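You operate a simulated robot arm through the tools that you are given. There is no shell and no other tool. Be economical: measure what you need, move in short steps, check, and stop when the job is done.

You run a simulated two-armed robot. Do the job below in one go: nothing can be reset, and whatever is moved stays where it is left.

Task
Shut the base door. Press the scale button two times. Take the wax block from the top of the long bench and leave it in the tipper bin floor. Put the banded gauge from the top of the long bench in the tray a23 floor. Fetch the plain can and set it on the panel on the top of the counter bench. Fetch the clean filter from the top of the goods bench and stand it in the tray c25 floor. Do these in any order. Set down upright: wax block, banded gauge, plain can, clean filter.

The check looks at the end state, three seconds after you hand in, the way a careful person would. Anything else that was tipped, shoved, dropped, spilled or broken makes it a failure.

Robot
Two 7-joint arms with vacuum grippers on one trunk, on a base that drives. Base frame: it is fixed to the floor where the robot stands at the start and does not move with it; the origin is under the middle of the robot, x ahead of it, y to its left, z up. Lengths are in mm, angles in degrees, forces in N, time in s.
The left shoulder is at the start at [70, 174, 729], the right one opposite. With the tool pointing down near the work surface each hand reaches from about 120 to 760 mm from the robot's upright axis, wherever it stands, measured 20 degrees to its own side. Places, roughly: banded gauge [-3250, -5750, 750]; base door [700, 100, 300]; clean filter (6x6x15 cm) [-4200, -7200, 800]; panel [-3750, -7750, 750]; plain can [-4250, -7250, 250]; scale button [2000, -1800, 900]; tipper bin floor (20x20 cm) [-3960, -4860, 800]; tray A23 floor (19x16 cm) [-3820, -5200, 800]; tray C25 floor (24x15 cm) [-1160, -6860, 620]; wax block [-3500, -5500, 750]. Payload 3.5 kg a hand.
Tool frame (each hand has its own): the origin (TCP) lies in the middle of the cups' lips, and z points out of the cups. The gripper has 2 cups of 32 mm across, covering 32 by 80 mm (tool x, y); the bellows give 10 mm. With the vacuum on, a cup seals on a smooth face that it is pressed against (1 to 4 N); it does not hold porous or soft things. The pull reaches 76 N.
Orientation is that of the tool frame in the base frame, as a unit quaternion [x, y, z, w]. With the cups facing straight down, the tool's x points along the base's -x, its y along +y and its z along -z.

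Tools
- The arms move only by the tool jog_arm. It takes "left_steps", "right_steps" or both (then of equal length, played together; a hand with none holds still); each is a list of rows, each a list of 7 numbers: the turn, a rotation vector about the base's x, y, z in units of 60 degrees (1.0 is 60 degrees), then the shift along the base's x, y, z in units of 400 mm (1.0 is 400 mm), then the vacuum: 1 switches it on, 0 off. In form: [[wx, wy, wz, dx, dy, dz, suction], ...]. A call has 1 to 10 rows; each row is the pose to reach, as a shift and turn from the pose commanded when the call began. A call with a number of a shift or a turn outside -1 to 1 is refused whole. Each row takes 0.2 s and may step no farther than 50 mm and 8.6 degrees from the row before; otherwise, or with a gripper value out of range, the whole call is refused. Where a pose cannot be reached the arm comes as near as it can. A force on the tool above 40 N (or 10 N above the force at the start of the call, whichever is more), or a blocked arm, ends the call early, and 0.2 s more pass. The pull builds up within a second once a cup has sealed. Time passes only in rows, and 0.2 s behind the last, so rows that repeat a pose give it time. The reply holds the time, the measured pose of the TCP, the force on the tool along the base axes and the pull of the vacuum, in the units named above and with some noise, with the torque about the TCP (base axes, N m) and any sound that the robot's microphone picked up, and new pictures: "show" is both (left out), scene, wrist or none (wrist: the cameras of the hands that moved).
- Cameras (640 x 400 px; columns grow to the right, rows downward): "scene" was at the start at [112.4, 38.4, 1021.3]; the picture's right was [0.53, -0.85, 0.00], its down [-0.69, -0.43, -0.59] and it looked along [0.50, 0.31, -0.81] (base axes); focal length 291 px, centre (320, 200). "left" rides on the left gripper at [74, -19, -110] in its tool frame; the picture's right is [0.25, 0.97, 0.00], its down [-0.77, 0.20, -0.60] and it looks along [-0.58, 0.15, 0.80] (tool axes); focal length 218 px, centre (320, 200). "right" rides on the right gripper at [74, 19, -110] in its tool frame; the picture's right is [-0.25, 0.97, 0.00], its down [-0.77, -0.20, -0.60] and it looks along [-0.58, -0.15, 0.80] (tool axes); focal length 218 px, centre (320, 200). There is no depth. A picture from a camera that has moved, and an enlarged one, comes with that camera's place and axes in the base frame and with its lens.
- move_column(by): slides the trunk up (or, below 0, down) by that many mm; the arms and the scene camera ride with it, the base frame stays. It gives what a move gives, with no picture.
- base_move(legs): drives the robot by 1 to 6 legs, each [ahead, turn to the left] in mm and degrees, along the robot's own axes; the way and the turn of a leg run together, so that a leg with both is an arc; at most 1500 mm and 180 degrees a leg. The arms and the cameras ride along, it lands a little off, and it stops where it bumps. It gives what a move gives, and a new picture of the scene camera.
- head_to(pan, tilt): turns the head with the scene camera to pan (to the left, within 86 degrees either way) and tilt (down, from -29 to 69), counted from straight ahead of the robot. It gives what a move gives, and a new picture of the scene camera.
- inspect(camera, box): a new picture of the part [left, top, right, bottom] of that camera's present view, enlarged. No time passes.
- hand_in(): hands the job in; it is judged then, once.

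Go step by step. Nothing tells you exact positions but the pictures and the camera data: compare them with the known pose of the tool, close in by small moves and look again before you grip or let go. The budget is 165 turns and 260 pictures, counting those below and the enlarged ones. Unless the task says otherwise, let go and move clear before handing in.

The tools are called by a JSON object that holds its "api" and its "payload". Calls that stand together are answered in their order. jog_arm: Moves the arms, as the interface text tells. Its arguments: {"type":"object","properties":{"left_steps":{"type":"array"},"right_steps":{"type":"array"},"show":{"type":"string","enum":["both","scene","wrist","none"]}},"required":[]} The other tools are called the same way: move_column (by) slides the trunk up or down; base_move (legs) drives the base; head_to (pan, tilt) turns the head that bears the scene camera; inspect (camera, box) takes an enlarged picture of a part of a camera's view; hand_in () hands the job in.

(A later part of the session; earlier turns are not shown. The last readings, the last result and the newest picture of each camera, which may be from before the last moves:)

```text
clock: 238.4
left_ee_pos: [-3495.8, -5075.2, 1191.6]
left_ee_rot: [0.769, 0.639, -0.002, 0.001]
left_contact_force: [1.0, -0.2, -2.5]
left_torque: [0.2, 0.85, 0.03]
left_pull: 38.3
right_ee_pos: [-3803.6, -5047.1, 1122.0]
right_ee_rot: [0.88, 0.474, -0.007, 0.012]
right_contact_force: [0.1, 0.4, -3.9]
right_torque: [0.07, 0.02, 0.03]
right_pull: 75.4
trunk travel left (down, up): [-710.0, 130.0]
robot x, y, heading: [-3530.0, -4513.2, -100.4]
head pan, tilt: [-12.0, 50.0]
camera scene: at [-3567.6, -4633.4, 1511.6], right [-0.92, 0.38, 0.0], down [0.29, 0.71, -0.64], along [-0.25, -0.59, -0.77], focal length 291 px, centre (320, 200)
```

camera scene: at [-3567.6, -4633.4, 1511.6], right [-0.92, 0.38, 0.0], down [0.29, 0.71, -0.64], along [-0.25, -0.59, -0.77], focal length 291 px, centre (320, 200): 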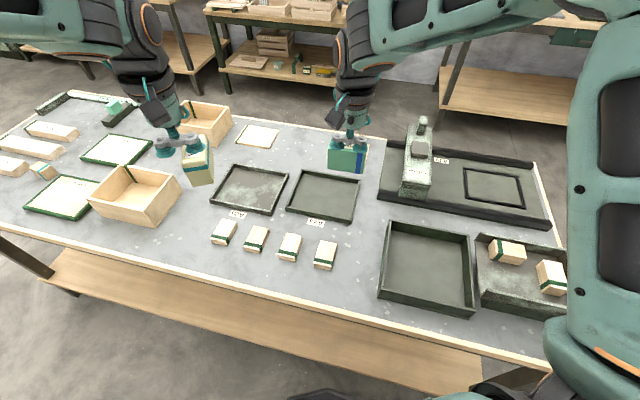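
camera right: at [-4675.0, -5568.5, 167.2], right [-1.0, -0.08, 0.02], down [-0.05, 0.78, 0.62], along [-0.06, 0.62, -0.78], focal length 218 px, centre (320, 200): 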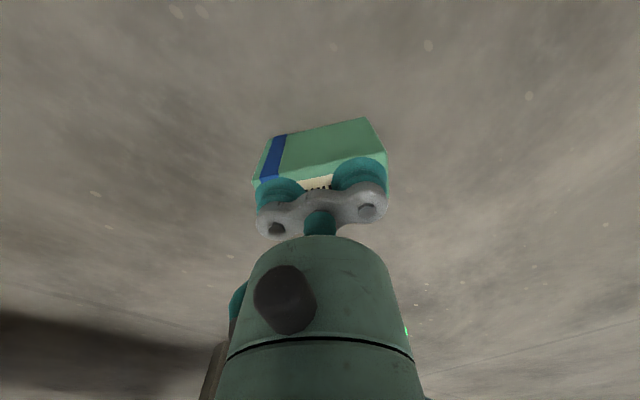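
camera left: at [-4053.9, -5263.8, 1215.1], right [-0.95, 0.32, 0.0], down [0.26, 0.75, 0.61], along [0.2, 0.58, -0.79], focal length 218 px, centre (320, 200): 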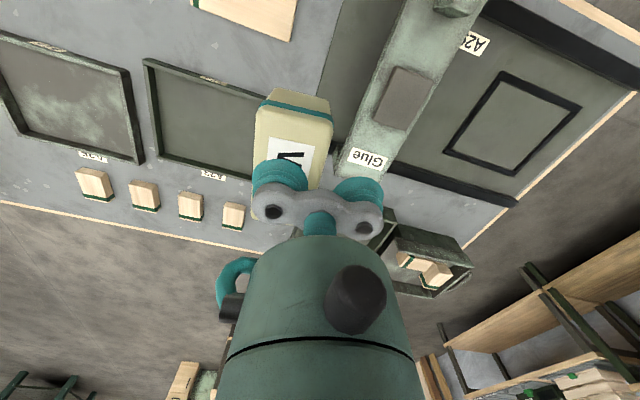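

A23's centre is (−3820, −5188). I'll move the gauge over it and lower to about 35 mm above the tray floor.

{"api": "jog_arm", "payload": {"right_steps": [[0, 0, 0, -0.013, -0.117, 0, 1], [0, 0, 0, -0.027, -0.235, 0, 1], [0, 0, 0, -0.04, -0.35, -0.02, 1], [0, 0, 0, -0.04, -0.35, -0.14, 1], [0, 0, 0, -0.04, -0.35, -0.26, 1], [0, 0, 0, -0.04, -0.35, -0.38, 1], [0, 0, 0, -0.04, -0.35, -0.5, 1], [0, 0, 0, -0.04, -0.35, -0.55, 1]]}}

{"api": "inspect", "payload": {"camera": "scene", "box": [250, 130, 410, 230]}}

```text
clock: 240.2
left_ee_pos: [-3496.7, -5075.2, 1192.1]
left_ee_rot: [0.769, 0.639, -0.002, 0.002]
left_contact_force: [-0.2, -0.3, -1.0]
left_torque: [0.12, 0.87, 0.0]
left_pull: 37.3
right_ee_pos: [-3819.1, -5187.8, 902.3]
right_ee_rot: [0.88, 0.475, -0.006, 0.012]
right_contact_force: [0.0, -0.1, -4.9]
right_torque: [0.04, -0.01, 0.06]
right_pull: 75.9
trunk travel left (down, up): [-710.0, 130.0]
robot x, y, heading: [-3529.9, -4511.9, -100.5]
head pan, tilt: [-12.0, 50.0]
camera scene: at [-3568.4, -4633.5, 1511.6], right [-0.92, 0.38, 0.0], down [0.29, 0.71, -0.64], along [-0.25, -0.59, -0.77], focal length 291 px, centre (320, 200)
camera right: at [-3761.8, -5132.4, 1011.1], right [0.67, -0.74, 0.02], down [-0.59, -0.52, 0.62], along [-0.45, -0.43, -0.79], focal length 218 px, centre (320, 200)
```

scene: 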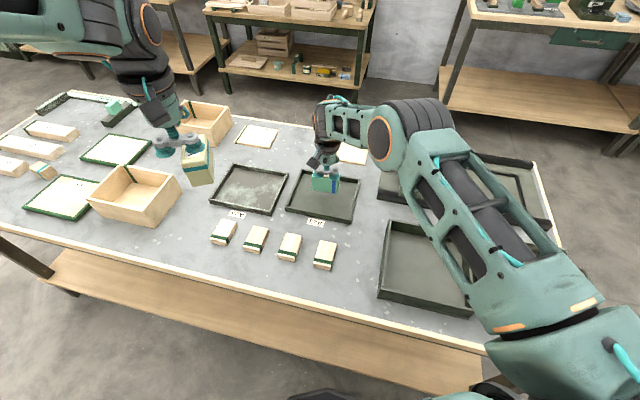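
right: 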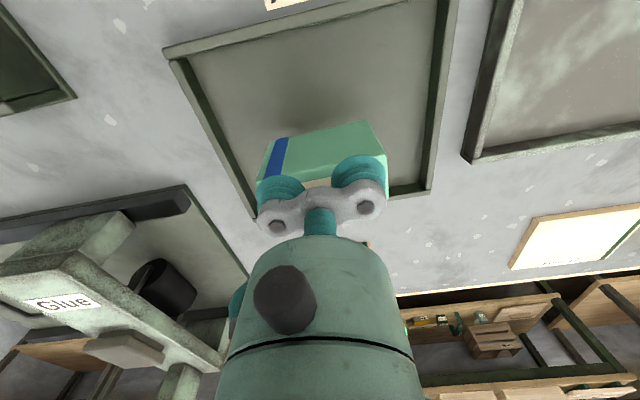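

```text
4.00 times, centred on (330, 180) of scene
camera zoom: at [-3568.4, -4633.5, 1511.6], right [-0.92, 0.38, 0.0], down [0.29, 0.71, -0.64], along [-0.25, -0.59, -0.77], focal length 1162 px, centre (280, 280)
```

zoom: 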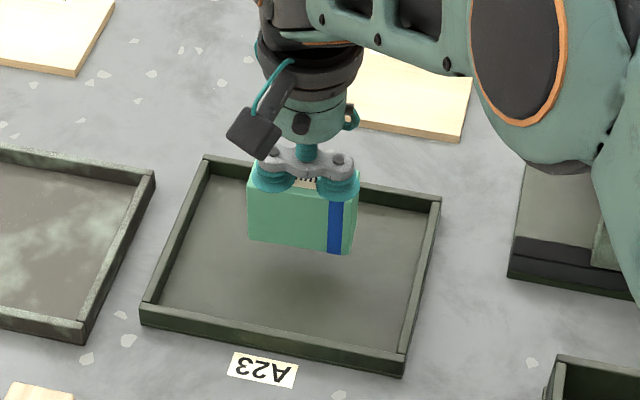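

The gauge is well inside the tray. Lowering gently to touch down.

{"api": "jog_arm", "payload": {"right_steps": [[0, 0, 0, 0, 0, -0.05, 1], [0, 0, 0, 0, 0, -0.075, 1], [0, 0, 0, 0, 0, -0.085, 1], [0, 0, 0, 0, 0, -0.09, 1], [0, 0, 0, 0, 0, -0.095, 1], [0, 0, 0, 0, 0, -0.1, 1]], "show": "none"}}

```text
clock: 241.6
left_ee_pos: [-3496.2, -5073.9, 1190.6]
left_ee_rot: [0.769, 0.64, -0.003, 0.002]
left_contact_force: [-0.1, 0.2, -2.4]
left_torque: [0.13, 0.9, 0.03]
left_pull: 37.7
right_ee_pos: [-3819.2, -5185.8, 864.7]
right_ee_rot: [0.88, 0.475, -0.007, 0.012]
right_contact_force: [-1.2, -2.9, 7.8]
right_torque: [0.0, -0.08, 0.05]
right_pull: 75.7
trunk travel left (down, up): [-710.0, 130.0]
robot x, y, heading: [-3529.3, -4509.6, -100.5]
head pan, tilt: [-12.0, 50.0]
```

Touchdown (7.8 N upward at z≈865). Releasing and lifting away.

{"api": "jog_arm", "payload": {"right_steps": [[0, 0, 0, 0, 0, 0.002, 0], [0, 0, 0, 0, 0, 0.005, 0], [0, 0, 0, 0, 0, 0.005, 0], [0, 0, 0, 0, 0, 0.015, 0], [0, 0, 0, 0, 0, 0.06, 0], [0, 0, 0, 0, 0, 0.16, 0], [0, 0, 0, 0, 0, 0.28, 0], [0, 0, 0, 0, 0.08, 0.38, 0], [0, 0, 0, 0.02, 0.18, 0.45, 0], [0, 0, 0, 0.04, 0.28, 0.5, 0]], "show": "scene"}}

```text
refused: row 8 steps farther than a row can; nothing moved
```

{"api": "jog_arm", "payload": {"right_steps": [[0, 0, 0, 0, 0, 0.002, 0], [0, 0, 0, 0, 0, 0.005, 0], [0, 0, 0, 0, 0, 0.005, 0], [0, 0, 0, 0, 0, 0.015, 0], [0, 0, 0, 0, 0, 0.06, 0], [0, 0, 0, 0, 0, 0.16, 0], [0, 0, 0, 0, 0, 0.26, 0], [0, 0, 0, 0, 0.05, 0.36, 0], [0, 0, 0, 0.02, 0.13, 0.44, 0], [0, 0, 0, 0.04, 0.22, 0.5, 0]], "show": "scene"}}

```text
clock: 243.8
left_ee_pos: [-3496.7, -5072.6, 1191.5]
left_ee_rot: [0.769, 0.64, -0.003, 0.002]
left_contact_force: [0.3, 0.3, -1.0]
left_torque: [0.16, 0.84, -0.03]
left_pull: 37.9
right_ee_pos: [-3803.4, -5095.4, 1064.3]
right_ee_rot: [0.88, 0.475, -0.007, 0.014]
right_contact_force: [-0.2, -0.1, -0.8]
right_torque: [0.01, 0.01, -0.01]
right_pull: 0.1
trunk travel left (down, up): [-710.0, 130.0]
robot x, y, heading: [-3530.6, -4511.9, -100.4]
head pan, tilt: [-12.0, 50.0]
camera scene: at [-3567.8, -4630.6, 1511.8], right [-0.92, 0.38, 0.0], down [0.29, 0.71, -0.64], along [-0.25, -0.59, -0.77], focal length 291 px, centre (320, 200)
```

scene: 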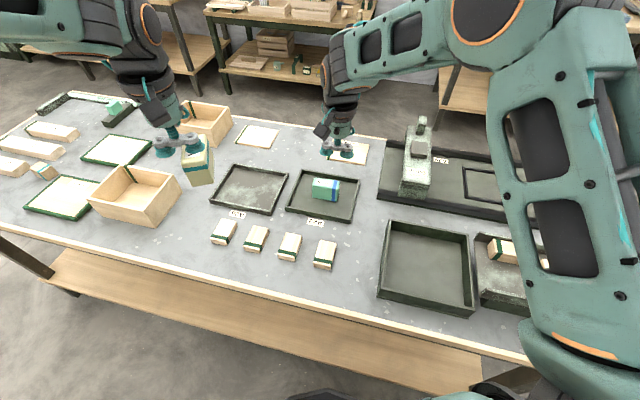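

The gauge stands in A23. Turning right will bring the left hand with the wax right over the bin.

{"api": "base_move", "payload": {"legs": [[0, -55]]}}

{"api": "head_to", "payload": {"pan": 12, "tilt": 55}}

{"api": "inspect", "payload": {"camera": "left", "box": [0, 0, 640, 400]}}

```text
clock: 246.6
left_ee_pos: [-3970.6, -4864.7, 1191.5]
left_ee_rot: [0.977, 0.214, -0.003, 0.0]
left_contact_force: [0.8, 0.4, -1.3]
left_torque: [0.82, 0.35, 0.01]
left_pull: 37.9
right_ee_pos: [-4165.9, -4627.7, 1062.1]
right_ee_rot: [1.0, 0.018, -0.011, 0.008]
right_contact_force: [0.6, -0.3, 0.0]
right_torque: [0.01, 0.0, -0.02]
right_pull: 0.1
trunk travel left (down, up): [-710.0, 130.0]
robot x, y, heading: [-3530.9, -4513.5, -155.2]
head pan, tilt: [-12.0, 50.0]
camera scene: at [-3650.0, -4550.6, 1511.6], right [-0.22, 0.98, 0.0], down [0.75, 0.17, -0.64], along [-0.63, -0.14, -0.77], focal length 291 px, centre (320, 200)
```

scene: 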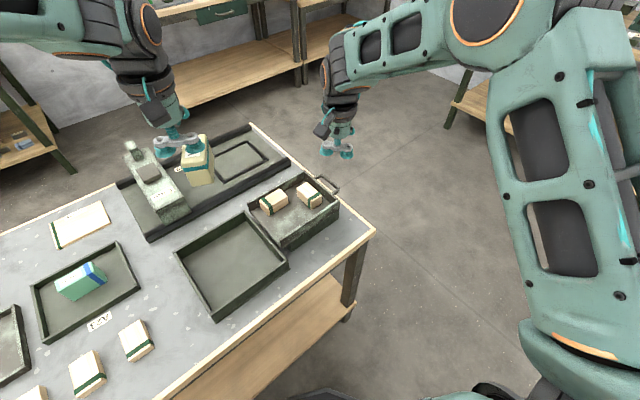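

```text
clock: 247.5
left_ee_pos: [-3969.2, -4864.4, 1190.8]
left_ee_rot: [0.977, 0.215, -0.003, 0.0]
left_contact_force: [-0.3, 0.0, -1.6]
left_torque: [0.78, 0.34, -0.02]
left_pull: 38.1
right_ee_pos: [-4167.2, -4626.7, 1063.2]
right_ee_rot: [1.0, 0.017, -0.011, 0.008]
right_contact_force: [0.5, 0.3, -0.3]
right_torque: [0.06, -0.01, 0.02]
right_pull: 0.0
trunk travel left (down, up): [-710.0, 130.0]
robot x, y, heading: [-3531.3, -4510.6, -155.3]
head pan, tilt: [12.0, 55.0]
camera scene: at [-3632.9, -4576.4, 1505.1], right [-0.6, 0.8, 0.0], down [0.66, 0.49, -0.57], along [-0.46, -0.34, -0.82], focal length 291 px, centre (320, 200)
```

scene: 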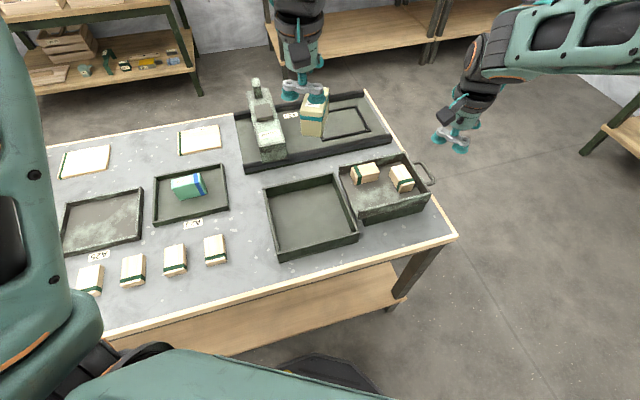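

```text
1.00 times, centred on (320, 200) of left
camera zoom: at [-3911.7, -4814.8, 1301.6], right [0.64, -0.77, 0.0], down [-0.61, -0.51, 0.61], along [-0.47, -0.39, -0.79], focal length 218 px, centre (320, 200)
```

zoom: 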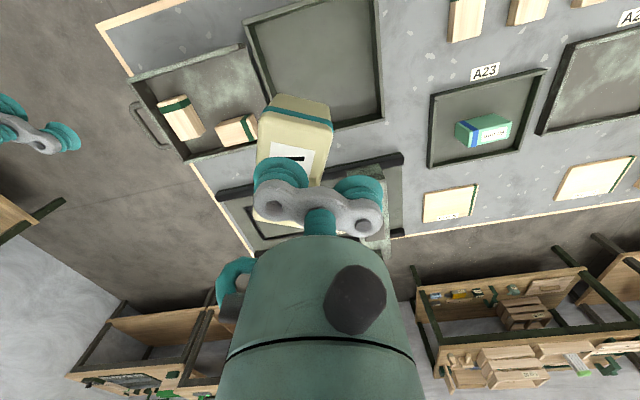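

The empty bin's floor centre is (−3964, −4853). I'll trim the position and lower the wax into it.

{"api": "jog_arm", "payload": {"left_steps": [[0, 0, 0, 0.0375, -0.0275, -0.1, 1], [0, 0, 0, 0.0375, -0.0275, -0.22, 1], [0, 0, 0, 0.0375, -0.0275, -0.34, 1], [0, 0, 0, 0.0375, -0.0275, -0.46, 1], [0, 0, 0, 0.0375, -0.0275, -0.58, 1], [0, 0, 0, 0.0375, -0.0275, -0.67, 1], [0, 0, 0, 0.0375, -0.0275, -0.74, 1]]}}

{"api": "inspect", "payload": {"camera": "scene", "box": [230, 140, 390, 270]}}

```text
clock: 249.1
left_ee_pos: [-3955.2, -4873.4, 893.2]
left_ee_rot: [0.977, 0.215, -0.003, 0.0]
left_contact_force: [-0.6, 0.2, -1.2]
left_torque: [0.79, 0.38, 0.01]
left_pull: 38.5
right_ee_pos: [-4167.0, -4628.4, 1062.9]
right_ee_rot: [1.0, 0.017, -0.011, 0.007]
right_contact_force: [-0.6, -0.1, 0.2]
right_torque: [-0.01, 0.03, -0.01]
right_pull: 0.0
trunk travel left (down, up): [-710.0, 130.0]
robot x, y, heading: [-3532.2, -4508.9, -155.1]
head pan, tilt: [12.0, 55.0]
camera scene: at [-3633.6, -4577.2, 1505.1], right [-0.6, 0.8, 0.0], down [0.66, 0.49, -0.57], along [-0.46, -0.34, -0.82], focal length 291 px, centre (320, 200)
camera left: at [-3896.9, -4824.6, 1003.6], right [0.64, -0.77, 0.0], down [-0.61, -0.51, 0.61], along [-0.47, -0.38, -0.79], focal length 218 px, centre (320, 200)
```

scene: 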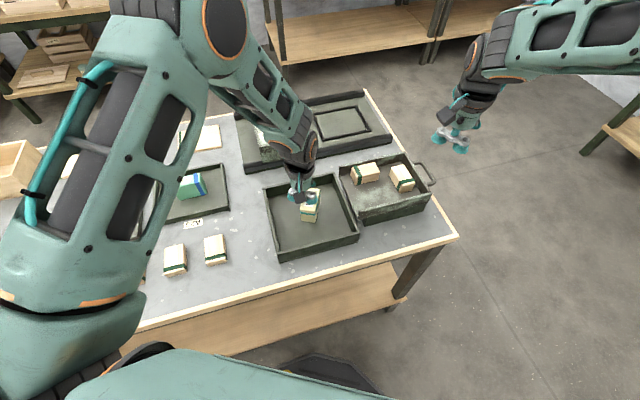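
left: 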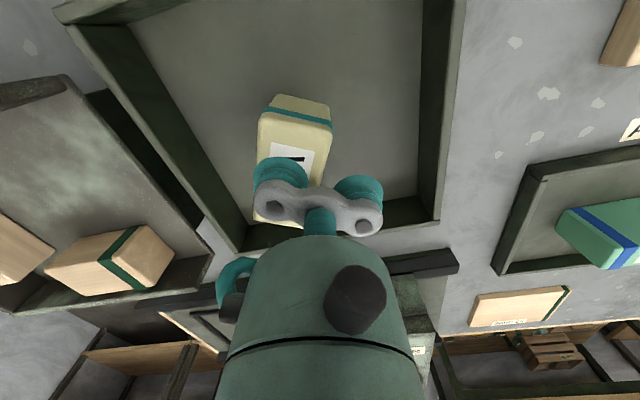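

```text
3.08 times, centred on (310, 205) of scene
camera zoom: at [-3633.6, -4577.2, 1505.1], right [-0.6, 0.8, 0.0], down [0.66, 0.49, -0.57], along [-0.46, -0.34, -0.82], focal length 894 px, centre (351, 185)
```

zoom: 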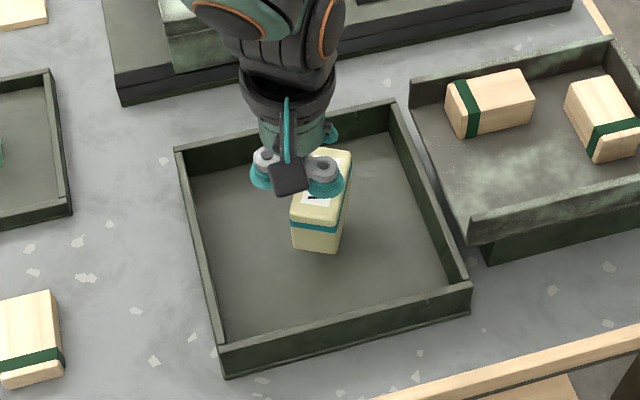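

The block is clear of the bin walls. Lowering gently.

{"api": "jog_arm", "payload": {"left_steps": [[0, 0, 0, 0, 0, -0.05, 1], [0, 0, 0, 0, 0, -0.08, 1], [0, 0, 0, 0, 0, -0.095, 1], [0, 0, 0, 0, 0, -0.105, 1], [0, 0, 0, 0, 0, -0.11, 1], [0, 0, 0, 0, 0, -0.115, 1]], "show": "none"}}

```text
clock: 250.4
left_ee_pos: [-3955.9, -4875.6, 852.7]
left_ee_rot: [0.976, 0.216, -0.007, 0.001]
left_contact_force: [4.7, 2.5, 16.3]
left_torque: [0.93, 0.33, -0.09]
left_pull: 38.3
right_ee_pos: [-4164.5, -4626.3, 1064.7]
right_ee_rot: [1.0, 0.017, -0.012, 0.008]
right_contact_force: [-0.3, -0.5, 0.6]
right_torque: [0.03, -0.01, 0.02]
right_pull: 0.0
trunk travel left (down, up): [-710.0, 130.0]
robot x, y, heading: [-3530.7, -4511.9, -155.0]
head pan, tilt: [12.0, 55.0]
stopped in row 6 (left hand): the force on the tool passed its limit (the readings are from after the stop); the commanded pose is now the measured one
```

Touched down. Releasing and lifting.

{"api": "jog_arm", "payload": {"left_steps": [[0, 0, 0, 0, 0, 0.006, 0], [0, 0, 0, 0, 0, 0.01, 0], [0, 0, 0, 0, 0, 0.012, 0], [0, 0, 0, 0, 0, 0.02, 0], [0, 0, 0, 0, 0, 0.06, 0], [0, 0, 0, 0, 0, 0.16, 0], [0, 0, 0, 0, 0, 0.28, 0], [0, 0, 0, 0, 0, 0.4, 0], [0, 0, 0, 0, 0, 0.52, 0], [0, 0, 0, 0, 0, 0.64, 0]], "show": "wrist"}}

```text
clock: 252.6
left_ee_pos: [-3955.7, -4876.0, 1109.9]
left_ee_rot: [0.977, 0.215, -0.006, 0.001]
left_contact_force: [0.4, -0.6, 0.8]
left_torque: [0.03, 0.01, -0.01]
left_pull: 0.1
right_ee_pos: [-4164.5, -4627.2, 1063.9]
right_ee_rot: [1.0, 0.018, -0.012, 0.009]
right_contact_force: [-0.3, -0.1, 0.9]
right_torque: [-0.03, 0.01, -0.01]
right_pull: 0.0
trunk travel left (down, up): [-710.0, 130.0]
robot x, y, heading: [-3526.5, -4509.9, -155.4]
head pan, tilt: [12.0, 55.0]
camera left: at [-3897.5, -4825.8, 1219.7], right [0.64, -0.77, 0.0], down [-0.61, -0.5, 0.61], along [-0.48, -0.39, -0.79], focal length 218 px, centre (320, 200)
```

left: 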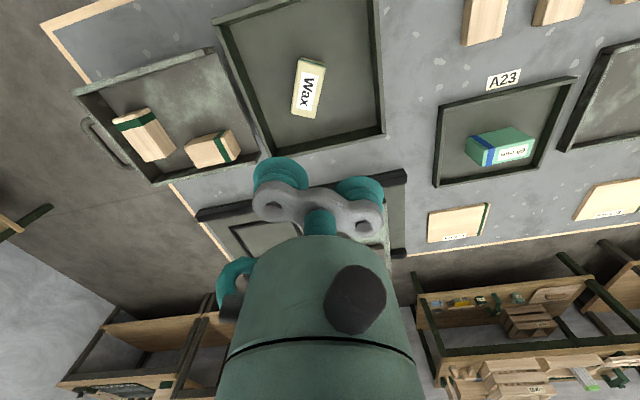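

The wax stands in the bin. I'll tuck both hands in and drive back around the west end into the aisle toward the goods bench.

{"api": "jog_arm", "payload": {"left_steps": [[0, 0, 0, 0.04, 0.03, 0.02, 0], [0, 0, 0, 0.08, 0.06, 0.04, 0], [0, 0, 0, 0.12, 0.1, 0.06, 0], [0, 0, 0, 0.15, 0.13, 0.08, 0]], "right_steps": [[0, 0, 0, 0.1, 0.02, 0.02, 0], [0, 0, 0, 0.2, 0.04, 0.04, 0], [0, 0, 0, 0.3, 0.06, 0.06, 0], [0, 0, 0, 0.4, 0.08, 0.1, 0]], "show": "none"}}

{"api": "head_to", "payload": {"pan": 0, "tilt": 30}}

{"api": "base_move", "payload": {"legs": [[0, -67.3], [1120, 0], [0, 100.9], [1340, 0], [0, 38]]}}

```text
clock: 253.6
left_ee_pos: [-3894.7, -4821.9, 1141.9]
left_ee_rot: [0.976, 0.215, -0.007, 0.002]
left_contact_force: [0.3, -0.3, 0.0]
left_torque: [-0.02, 0.03, -0.01]
left_pull: 0.0
right_ee_pos: [-4001.2, -4593.9, 1106.4]
right_ee_rot: [1.0, 0.018, -0.012, 0.009]
right_contact_force: [0.7, 0.7, 0.0]
right_torque: [-0.03, 0.03, 0.03]
right_pull: 0.2
trunk travel left (down, up): [-710.0, 130.0]
robot x, y, heading: [-3530.1, -4514.8, -155.4]
head pan, tilt: [12.0, 55.0]
```

```text
clock: 254.5
left_ee_pos: [-3898.2, -4824.1, 1138.5]
left_ee_rot: [0.976, 0.216, -0.005, 0.002]
left_contact_force: [-0.1, 0.9, 0.1]
left_torque: [0.03, 0.0, 0.01]
left_pull: 0.0
right_ee_pos: [-4007.0, -4596.4, 1103.1]
right_ee_rot: [1.0, 0.018, -0.011, 0.007]
right_contact_force: [-1.1, 0.2, -0.1]
right_torque: [-0.04, -0.01, -0.03]
right_pull: 0.1
trunk travel left (down, up): [-710.0, 130.0]
robot x, y, heading: [-3528.7, -4511.3, -155.4]
head pan, tilt: [0.0, 30.0]
camera scene: at [-3658.0, -4571.7, 1541.0], right [-0.42, 0.91, 0.0], down [0.46, 0.21, -0.87], along [-0.79, -0.36, -0.5], focal length 291 px, centre (320, 200)
```

scene: 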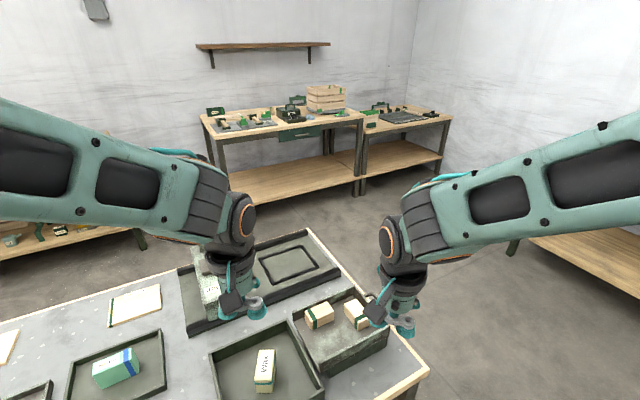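

```text
clock: 275.6
left_ee_pos: [-4833.2, -5368.4, 1138.1]
left_ee_rot: [0.649, 0.76, -0.004, 0.004]
left_contact_force: [0.2, 0.3, 0.1]
left_torque: [-0.01, 0.01, -0.04]
left_pull: 0.0
right_ee_pos: [-5080.0, -5409.0, 1103.9]
right_ee_rot: [0.787, 0.617, -0.004, 0.013]
right_contact_force: [-0.3, 0.2, 0.0]
right_torque: [0.02, 0.04, -0.01]
right_pull: 0.1
trunk travel left (down, up): [-710.0, 130.0]
robot x, y, heading: [-5033.0, -4927.6, -81.0]
head pan, tilt: [0.0, 30.0]
camera scene: at [-5009.3, -5067.8, 1541.2], right [-0.99, -0.16, 0.0], down [-0.08, 0.49, -0.87], along [0.13, -0.86, -0.5], focal length 291 px, centre (320, 200)
```

scene: 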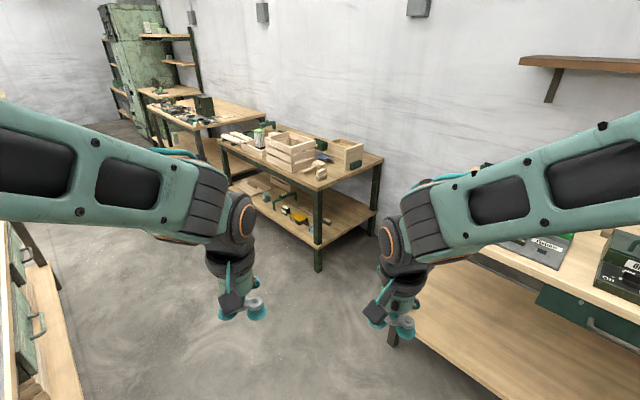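

The goods bench is ahead on the left, clear aisle between. I'll drive on and stop facing it.

{"api": "base_move", "payload": {"legs": [[505, 0], [0, 34.1], [1100, 0], [690, 0], [0, -80.5]]}}

{"api": "head_to", "payload": {"pan": -8, "tilt": 50}}

```text
clock: 292.4
left_ee_pos: [-3862.0, -7209.9, 1139.5]
left_ee_rot: [0.89, 0.456, -0.004, 0.002]
left_contact_force: [-0.2, -0.2, 0.4]
left_torque: [0.0, -0.02, 0.0]
left_pull: 0.0
right_ee_pos: [-4067.3, -7063.9, 1103.6]
right_ee_rot: [0.963, 0.27, -0.009, 0.01]
right_contact_force: [1.1, 0.6, -1.0]
right_torque: [0.02, 0.01, -0.03]
right_pull: 0.1
trunk travel left (down, up): [-710.0, 130.0]
robot x, y, heading: [-3692.7, -6759.2, -125.6]
head pan, tilt: [0.0, 30.0]
camera scene: at [-3776.3, -6870.9, 1541.2], right [-0.81, 0.59, 0.0], down [0.29, 0.41, -0.87], along [-0.51, -0.7, -0.5], focal length 291 px, centre (320, 200)
```

scene: 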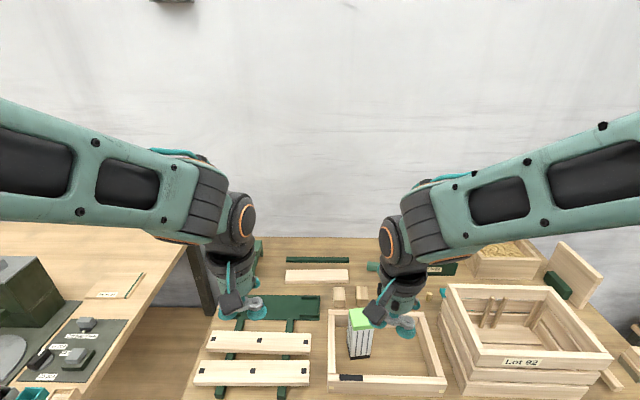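

```text
clock: 293.2
left_ee_pos: [-3862.0, -7210.1, 1138.9]
left_ee_rot: [0.89, 0.456, -0.005, 0.002]
left_contact_force: [0.6, 0.4, -0.3]
left_torque: [-0.01, -0.01, 0.03]
left_pull: 0.0
right_ee_pos: [-4067.2, -7064.0, 1102.9]
right_ee_rot: [0.962, 0.271, -0.009, 0.011]
right_contact_force: [0.0, -0.7, -0.5]
right_torque: [-0.02, 0.02, -0.01]
right_pull: 0.1
trunk travel left (down, up): [-710.0, 130.0]
robot x, y, heading: [-3694.9, -6760.0, -125.6]
head pan, tilt: [-8.0, 50.0]
camera scene: at [-3776.9, -6853.1, 1511.7], right [-0.72, 0.69, 0.0], down [0.53, 0.55, -0.64], along [-0.45, -0.46, -0.77], focal length 291 px, centre (320, 200)
```

scene: 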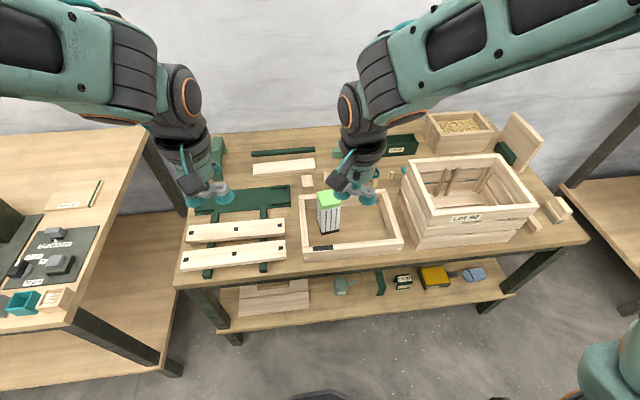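

{"api": "inspect", "payload": {"camera": "scene", "box": [280, 160, 420, 260]}}

{"api": "inspect", "payload": {"camera": "scene", "box": [220, 250, 500, 340]}}

```text
4.00 times, centred on (350, 210) of scene
camera zoom: at [-3776.9, -6853.1, 1511.7], right [-0.72, 0.69, 0.0], down [0.53, 0.55, -0.64], along [-0.45, -0.46, -0.77], focal length 1162 px, centre (200, 160)
```

zoom: 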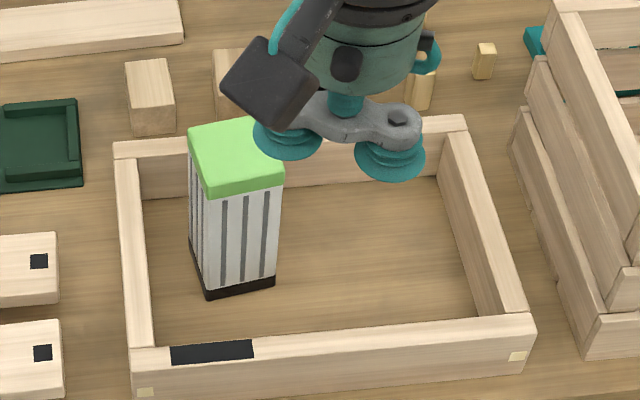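

```text
2.29 times, centred on (360, 295) of scene
camera zoom: at [-3776.9, -6853.1, 1511.7], right [-0.72, 0.69, 0.0], down [0.53, 0.55, -0.64], along [-0.45, -0.46, -0.77], focal length 664 px, centre (229, -17)
```

zoom: 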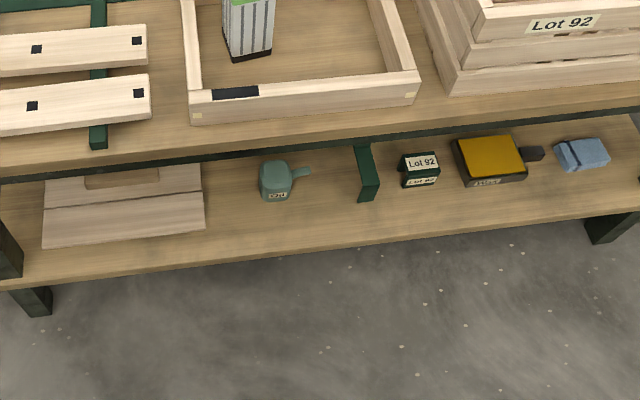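

The filter stands in the tray on the bench top; the teal can marked "Oil" on the lower shelf at about (−4217, −7166) matches the can's given place. I'll do the can first: back off and lower the trunk.

{"api": "base_move", "payload": {"legs": [[-260, 0]]}}

{"api": "move_column", "payload": {"by": -400}}

{"api": "move_column", "payload": {"by": -305}}

{"api": "head_to", "payload": {"pan": -12, "tilt": 25}}

```text
clock: 295.1
left_ee_pos: [-3710.2, -6999.3, 1139.1]
left_ee_rot: [0.889, 0.458, -0.005, 0.002]
left_contact_force: [0.2, -0.5, 0.0]
left_torque: [0.02, -0.03, -0.01]
left_pull: 0.1
right_ee_pos: [-3915.8, -6854.1, 1103.7]
right_ee_rot: [0.962, 0.272, -0.009, 0.01]
right_contact_force: [-0.1, 0.2, 0.4]
right_torque: [-0.02, 0.02, -0.04]
right_pull: 0.1
trunk travel left (down, up): [-710.0, 130.0]
robot x, y, heading: [-3540.6, -6542.0, -125.6]
head pan, tilt: [-8.0, 50.0]
camera scene: at [-3625.4, -6643.4, 1511.5], right [-0.72, 0.69, 0.0], down [0.53, 0.56, -0.64], along [-0.44, -0.47, -0.77], focal length 291 px, centre (320, 200)
```

scene: 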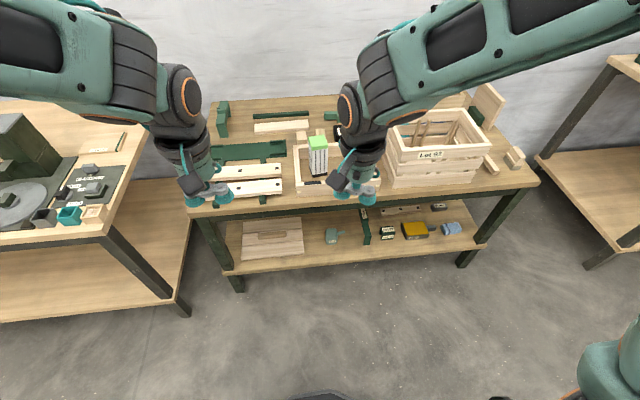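

```text
clock: 298.9
left_ee_pos: [-3708.8, -6998.4, 739.5]
left_ee_rot: [0.889, 0.458, -0.004, 0.003]
left_contact_force: [0.7, 0.1, -0.4]
left_torque: [-0.03, 0.01, 0.0]
left_pull: 0.1
right_ee_pos: [-3914.4, -6853.8, 705.8]
right_ee_rot: [0.962, 0.273, -0.009, 0.011]
right_contact_force: [-0.6, -0.2, 0.7]
right_torque: [0.0, -0.02, 0.02]
right_pull: 0.0
trunk travel left (down, up): [-310.0, 530.0]
robot x, y, heading: [-3540.9, -6545.2, -125.5]
head pan, tilt: [-8.0, 50.0]
```

```text
clock: 301.9
left_ee_pos: [-3709.1, -6998.2, 434.0]
left_ee_rot: [0.889, 0.458, -0.005, 0.002]
left_contact_force: [-0.7, 0.2, 0.9]
left_torque: [0.02, 0.01, -0.02]
left_pull: 0.1
right_ee_pos: [-3914.4, -6854.0, 397.5]
right_ee_rot: [0.962, 0.271, -0.009, 0.01]
right_contact_force: [0.7, 0.0, -0.2]
right_torque: [-0.02, 0.03, -0.01]
right_pull: 0.0
trunk travel left (down, up): [-5.0, 835.0]
robot x, y, heading: [-3539.1, -6546.1, -125.5]
head pan, tilt: [-8.0, 50.0]
```

```text
clock: 302.8
left_ee_pos: [-3708.8, -6997.2, 434.4]
left_ee_rot: [0.889, 0.458, -0.004, 0.002]
left_contact_force: [0.0, -1.0, -0.2]
left_torque: [0.0, -0.02, 0.03]
left_pull: 0.2
right_ee_pos: [-3913.7, -6853.5, 399.1]
right_ee_rot: [0.962, 0.272, -0.009, 0.011]
right_contact_force: [0.5, 0.0, -0.9]
right_torque: [0.02, -0.01, 0.01]
right_pull: 0.1
trunk travel left (down, up): [-5.0, 835.0]
robot x, y, heading: [-3542.1, -6549.5, -125.6]
head pan, tilt: [-12.0, 25.0]
camera scene: at [-3639.6, -6648.7, 844.1], right [-0.67, 0.74, 0.0], down [0.31, 0.29, -0.91], along [-0.67, -0.61, -0.42], focal length 291 px, centre (320, 200)
```

scene: 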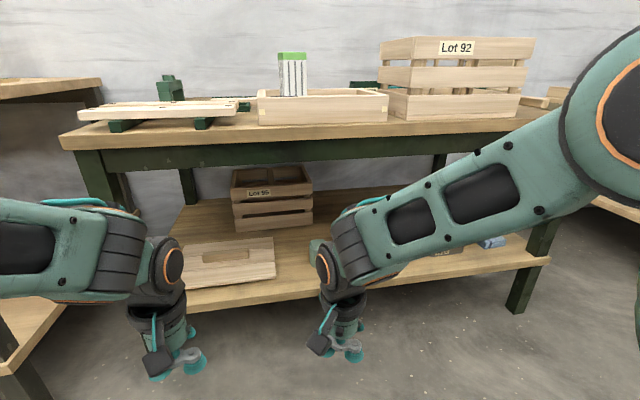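

{"api": "inspect", "payload": {"camera": "right", "box": [0, 0, 640, 400]}}

{"api": "jog_arm", "payload": {"right_steps": [[0, 0, 0, -0.08, 0.08, 0, 0], [0, 0, 0, -0.16, 0.16, 0, 0], [0, 0, 0, -0.24, 0.22, 0, 0], [0, 0, 0, -0.32, 0.28, 0, 0]], "show": "scene"}}

```text
1.00 times, centred on (320, 200) of right
camera zoom: at [-3840.1, -6827.9, 507.7], right [0.29, -0.96, 0.02], down [-0.76, -0.22, 0.62], along [-0.59, -0.2, -0.79], focal length 218 px, centre (320, 200)
```

zoom: 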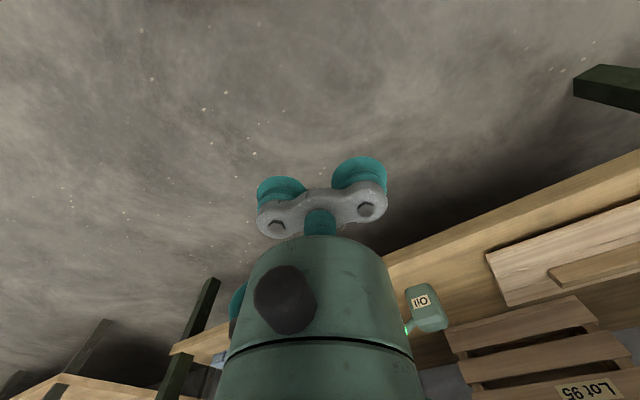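

```text
clock: 303.8
left_ee_pos: [-3710.1, -6998.9, 434.5]
left_ee_rot: [0.889, 0.457, -0.005, 0.003]
left_contact_force: [0.7, 0.2, 0.0]
left_torque: [-0.01, 0.0, 0.01]
left_pull: 0.0
right_ee_pos: [-4042.1, -6739.2, 396.2]
right_ee_rot: [0.962, 0.273, -0.009, 0.01]
right_contact_force: [0.4, -0.1, -0.8]
right_torque: [-0.04, 0.0, 0.01]
right_pull: 0.0
trunk travel left (down, up): [-5.0, 835.0]
robot x, y, heading: [-3546.6, -6546.4, -125.6]
head pan, tilt: [-12.0, 25.0]
camera scene: at [-3639.6, -6648.7, 844.1], right [-0.67, 0.74, 0.0], down [0.31, 0.29, -0.91], along [-0.67, -0.61, -0.42], focal length 291 px, centre (320, 200)
```

scene: 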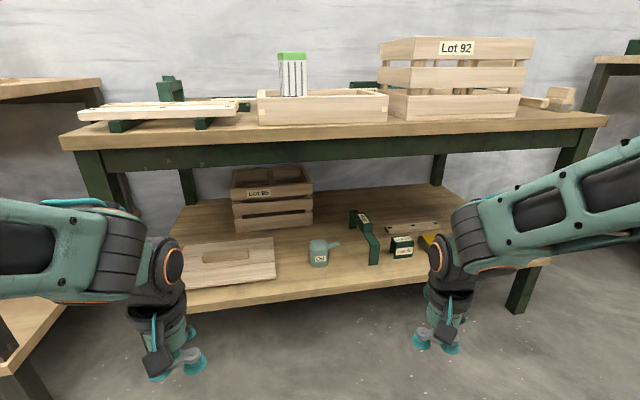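

{"api": "inspect", "payload": {"camera": "scene", "box": [280, 215, 400, 290]}}

```text
5.33 times, centred on (340, 252) of scene
camera zoom: at [-3639.6, -6648.7, 844.1], right [-0.67, 0.74, 0.0], down [0.31, 0.29, -0.91], along [-0.67, -0.61, -0.42], focal length 1550 px, centre (213, -80)
```

zoom: 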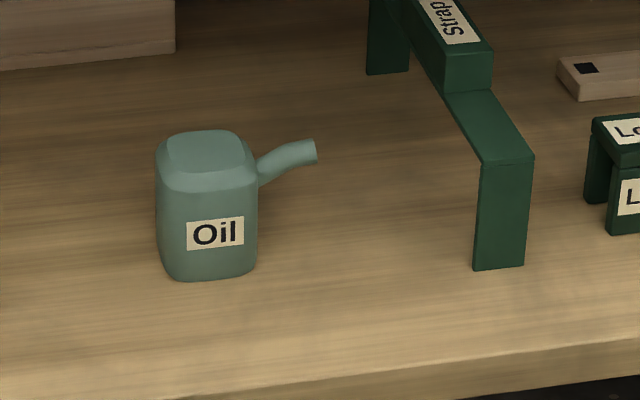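

The can is a small "Oil" can with a spout, top at about z≈348, shelf z≈275 and the bench apron's underside near z≈677. I'll extend the right arm low and nearly straight so it passes under the apron, then drive in.

{"api": "jog_arm", "payload": {"right_steps": [[0, 0, 0.05, -0.02, -0.1, 0, 0], [0, 0, 0.1, -0.04, -0.2, 0, 0], [0, 0, 0.15, -0.06, -0.31, 0, 0], [0, 0, 0.2, -0.08, -0.42, 0, 0], [0, 0, 0.25, -0.1, -0.53, 0, 0], [0, 0, 0.3, -0.13, -0.64, 0, 0], [0, 0, 0.35, -0.15, -0.75, 0, 0], [0, 0, 0.35, -0.1725, -0.8575, 0, 0]]}}

```text
clock: 305.6
left_ee_pos: [-3707.8, -6998.3, 436.6]
left_ee_rot: [0.889, 0.458, -0.007, 0.002]
left_contact_force: [0.2, 0.4, -0.2]
left_torque: [-0.07, 0.05, 0.04]
left_pull: 0.0
right_ee_pos: [-4107.3, -7071.0, 400.6]
right_ee_rot: [0.896, 0.444, -0.008, 0.012]
right_contact_force: [0.0, -0.3, 1.0]
right_torque: [-0.03, 0.0, 0.03]
right_pull: 0.1
right hand out of reach, approached as far as the arm can: row 8
trunk travel left (down, up): [-5.0, 835.0]
robot x, y, heading: [-3540.4, -6542.9, -125.6]
head pan, tilt: [-12.0, 25.0]
camera scene: at [-3638.4, -6647.4, 844.8], right [-0.67, 0.74, 0.0], down [0.31, 0.28, -0.91], along [-0.67, -0.61, -0.42], focal length 291 px, centre (320, 200)
camera right: at [-4046.9, -7020.7, 508.9], right [0.62, -0.79, 0.02], down [-0.63, -0.47, 0.62], along [-0.48, -0.39, -0.78], focal length 218 px, centre (320, 200)
```

scene: 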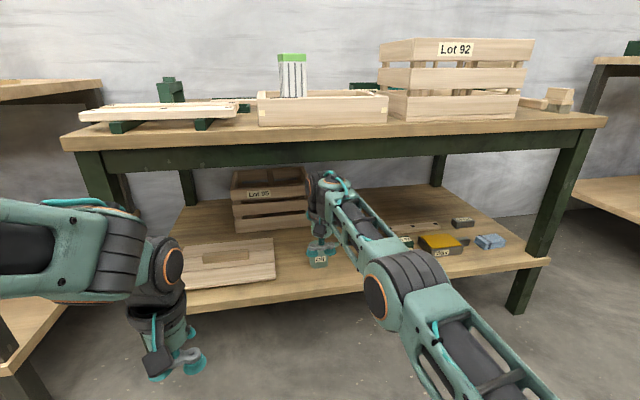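
right: 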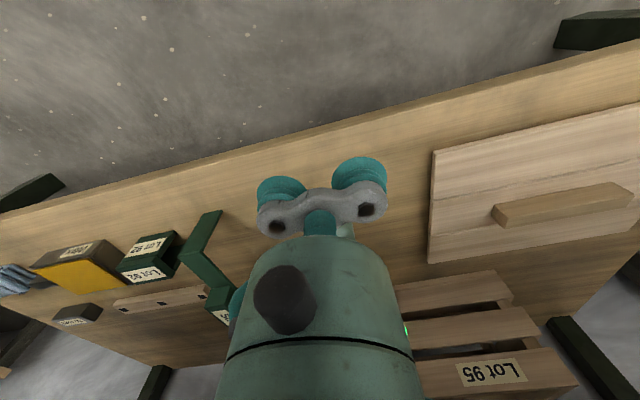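

The arm is low and extended under the apron with room. Driving forward about 105 mm.

{"api": "base_move", "payload": {"legs": [[105, 0]]}}

{"api": "inspect", "payload": {"camera": "right", "box": [160, 50, 480, 250]}}

{"api": "inspect", "payload": {"camera": "scene", "box": [240, 160, 400, 260]}}

```text
clock: 306.8
left_ee_pos: [-3770.1, -7084.0, 434.7]
left_ee_rot: [0.889, 0.457, -0.005, 0.002]
left_contact_force: [0.7, 1.3, -0.5]
left_torque: [0.03, 0.02, -0.01]
left_pull: 0.1
right_ee_pos: [-4168.8, -7156.1, 397.1]
right_ee_rot: [0.896, 0.443, -0.007, 0.011]
right_contact_force: [0.0, 0.4, -0.2]
right_torque: [0.01, 0.01, 0.03]
right_pull: 0.1
trunk travel left (down, up): [-5.0, 835.0]
robot x, y, heading: [-3602.7, -6633.8, -125.4]
head pan, tilt: [-12.0, 25.0]
camera scene: at [-3700.2, -6733.4, 844.1], right [-0.67, 0.74, 0.0], down [0.31, 0.29, -0.91], along [-0.67, -0.61, -0.42], focal length 291 px, centre (320, 200)
```

scene: 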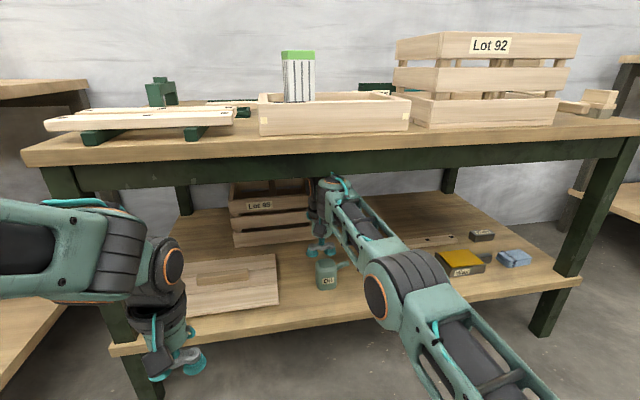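

```text
2.00 times, centred on (320, 150) of right
camera zoom: at [-4108.3, -7106.3, 506.6], right [0.62, -0.79, 0.02], down [-0.63, -0.47, 0.62], along [-0.48, -0.39, -0.79], focal length 436 px, centre (320, 300)
```

zoom: 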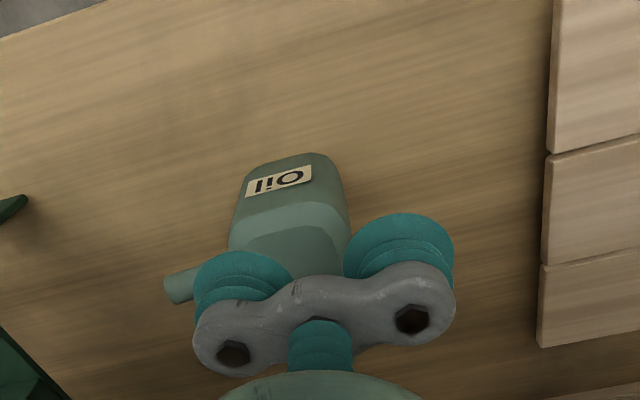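

```text
4.00 times, centred on (320, 210) of scene
camera zoom: at [-3700.2, -6733.4, 844.1], right [-0.67, 0.74, 0.0], down [0.31, 0.29, -0.91], along [-0.67, -0.61, -0.42], focal length 1162 px, centre (320, 160)
```

zoom: 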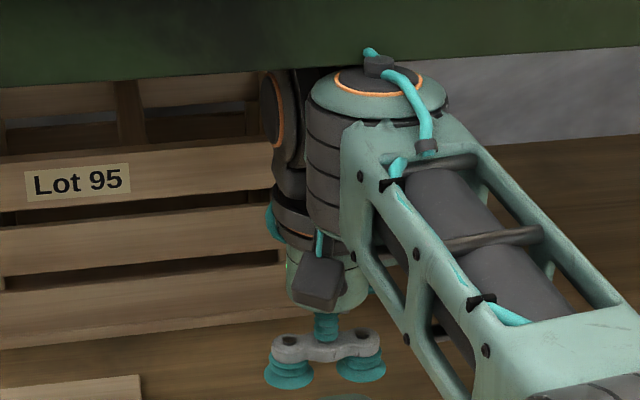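

I need about 27 mm more forward and 9 mm left. A small base nudge, then a lateral trim with the arm.

{"api": "base_move", "payload": {"legs": [[30, 0]]}}

{"api": "jog_arm", "payload": {"right_steps": [[0, 0, 0, 0.02, -0.015, -0.02, 0], [0, 0, 0, 0.02, -0.015, -0.05, 0]], "show": "wrist"}}

```text
clock: 307.6
left_ee_pos: [-3786.8, -7107.5, 433.8]
left_ee_rot: [0.889, 0.458, -0.004, 0.002]
left_contact_force: [0.2, -0.3, -0.6]
left_torque: [0.06, -0.01, -0.01]
left_pull: 0.0
right_ee_pos: [-4185.8, -7180.1, 397.3]
right_ee_rot: [0.896, 0.443, -0.006, 0.012]
right_contact_force: [-0.2, -0.1, 0.8]
right_torque: [-0.03, -0.04, 0.02]
right_pull: 0.0
trunk travel left (down, up): [-5.0, 835.0]
robot x, y, heading: [-3619.4, -6657.5, -125.6]
head pan, tilt: [-12.0, 25.0]
camera scene: at [-3717.7, -6757.9, 844.1], right [-0.67, 0.74, 0.0], down [0.31, 0.29, -0.91], along [-0.67, -0.61, -0.42], focal length 291 px, centre (320, 200)
```

scene: 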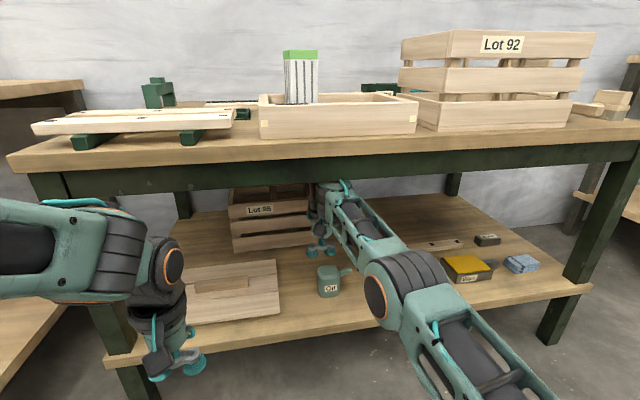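

```text
clock: 308.2
left_ee_pos: [-3787.9, -7107.3, 434.6]
left_ee_rot: [0.889, 0.458, -0.005, 0.003]
left_contact_force: [0.3, 0.8, 0.1]
left_torque: [0.01, 0.03, -0.01]
left_pull: 0.1
right_ee_pos: [-4177.7, -7186.4, 377.4]
right_ee_rot: [0.896, 0.444, -0.007, 0.012]
right_contact_force: [1.2, 0.4, -0.5]
right_torque: [0.01, 0.0, -0.01]
right_pull: 0.1
trunk travel left (down, up): [-5.0, 835.0]
robot x, y, heading: [-3620.7, -6654.7, -125.4]
head pan, tilt: [-12.0, 25.0]
camera right: at [-4117.4, -7136.8, 486.6], right [0.62, -0.79, 0.02], down [-0.63, -0.47, 0.62], along [-0.48, -0.39, -0.79], focal length 218 px, centre (320, 200)
```

right: 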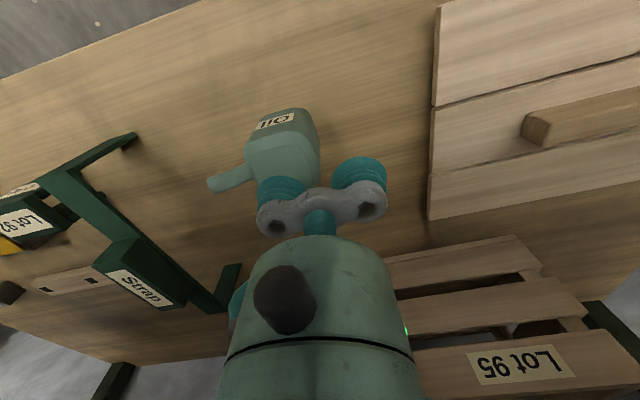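

{"api": "inspect", "payload": {"camera": "right", "box": [190, 90, 410, 230]}}

```text
2.86 times, centred on (300, 160) of right
camera zoom: at [-4117.4, -7136.8, 486.6], right [0.62, -0.79, 0.02], down [-0.63, -0.47, 0.62], along [-0.48, -0.39, -0.79], focal length 624 px, centre (377, 314)
```

zoom: 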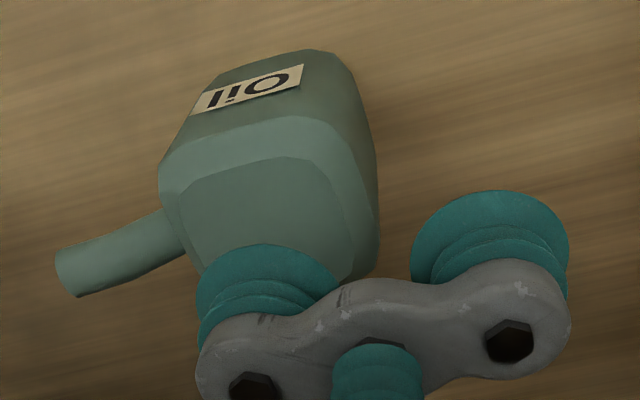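

The cup is within a few mm of the can's flat top. Trimming and descending with the vacuum on.

{"api": "jog_arm", "payload": {"right_steps": [[0, 0, 0, 0.005, 0.0125, -0.025, 1], [0, 0, 0, 0.005, 0.0125, -0.045, 1], [0, 0, 0, 0.005, 0.0125, -0.055, 1], [0, 0, 0, 0.005, 0.0125, -0.063, 1], [0, 0, 0, 0.005, 0.0125, -0.071, 1], [0, 0, 0, 0.005, 0.0125, -0.079, 1], [0, 0, 0, 0.005, 0.0125, -0.087, 1], [0, 0, 0, 0.005, 0.0125, -0.087, 1], [0, 0, 0, 0.005, 0.0125, -0.087, 1]], "show": "wrist"}}

```text
clock: 310.2
left_ee_pos: [-3785.3, -7108.4, 433.4]
left_ee_rot: [0.889, 0.457, -0.005, 0.002]
left_contact_force: [-0.1, -0.6, 0.3]
left_torque: [0.04, -0.01, -0.02]
left_pull: 0.0
right_ee_pos: [-4176.6, -7182.0, 342.6]
right_ee_rot: [0.896, 0.443, -0.007, 0.011]
right_contact_force: [0.8, -0.2, 0.2]
right_torque: [0.04, 0.0, 0.04]
right_pull: 0.1
trunk travel left (down, up): [-5.0, 835.0]
robot x, y, heading: [-3618.4, -6654.3, -125.6]
head pan, tilt: [-12.0, 25.0]
camera right: at [-4115.8, -7131.8, 451.2], right [0.62, -0.79, 0.02], down [-0.63, -0.47, 0.62], along [-0.48, -0.39, -0.79], focal length 218 px, centre (320, 200)
```

right: 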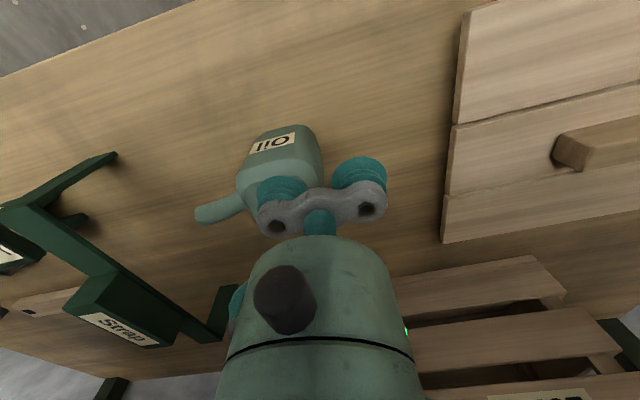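

{"api": "inspect", "payload": {"camera": "right", "box": [190, 110, 370, 230]}}

```text
3.33 times, centred on (280, 170) of right
camera zoom: at [-4115.8, -7131.8, 451.2], right [0.62, -0.79, 0.02], down [-0.63, -0.47, 0.62], along [-0.48, -0.39, -0.79], focal length 728 px, centre (453, 300)
```

zoom: 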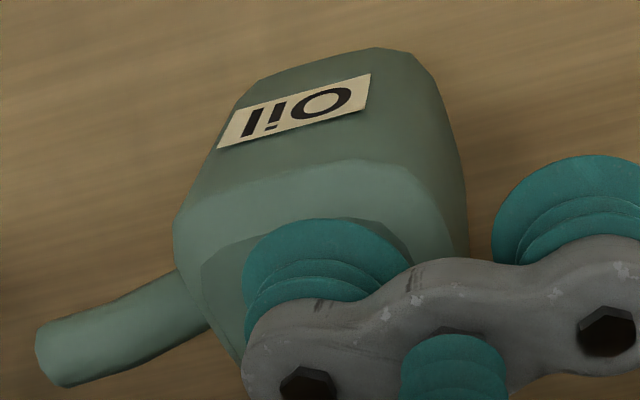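

Shifting about 7 mm and continuing down slowly.

{"api": "jog_arm", "payload": {"right_steps": [[0, 0, 0, -0.0175, -0.0025, 0, 1], [0, 0, 0, -0.0175, -0.0025, -0.008, 1], [0, 0, 0, -0.0175, -0.0025, -0.016, 1], [0, 0, 0, -0.0175, -0.0025, -0.024, 1], [0, 0, 0, -0.0175, -0.0025, -0.032, 1], [0, 0, 0, -0.0175, -0.0025, -0.04, 1], [0, 0, 0, -0.0175, -0.0025, -0.047, 1], [0, 0, 0, -0.0175, -0.0025, -0.053, 1], [0, 0, 0, -0.0175, -0.0025, -0.053, 1]], "show": "wrist"}}

```text
clock: 312.2
left_ee_pos: [-3785.7, -7107.3, 436.2]
left_ee_rot: [0.889, 0.458, -0.006, 0.002]
left_contact_force: [-0.3, 0.0, 0.1]
left_torque: [0.02, -0.01, 0.01]
left_pull: 0.0
right_ee_pos: [-4183.5, -7183.1, 325.2]
right_ee_rot: [0.896, 0.443, -0.009, 0.012]
right_contact_force: [4.3, -9.0, 29.1]
right_torque: [1.0, 1.02, 0.05]
right_pull: 37.3
trunk travel left (down, up): [-5.0, 835.0]
robot x, y, heading: [-3622.6, -6653.7, -125.4]
head pan, tilt: [-12.0, 25.0]
camera right: at [-4122.3, -7132.2, 434.2], right [0.62, -0.79, 0.02], down [-0.62, -0.47, 0.62], along [-0.48, -0.4, -0.78], focal length 218 px, centre (320, 200)
```

right: 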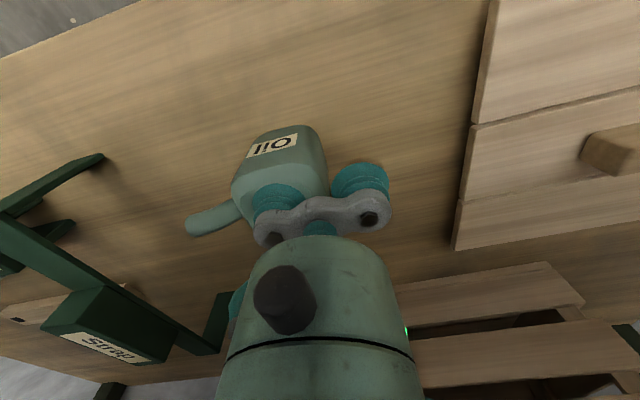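

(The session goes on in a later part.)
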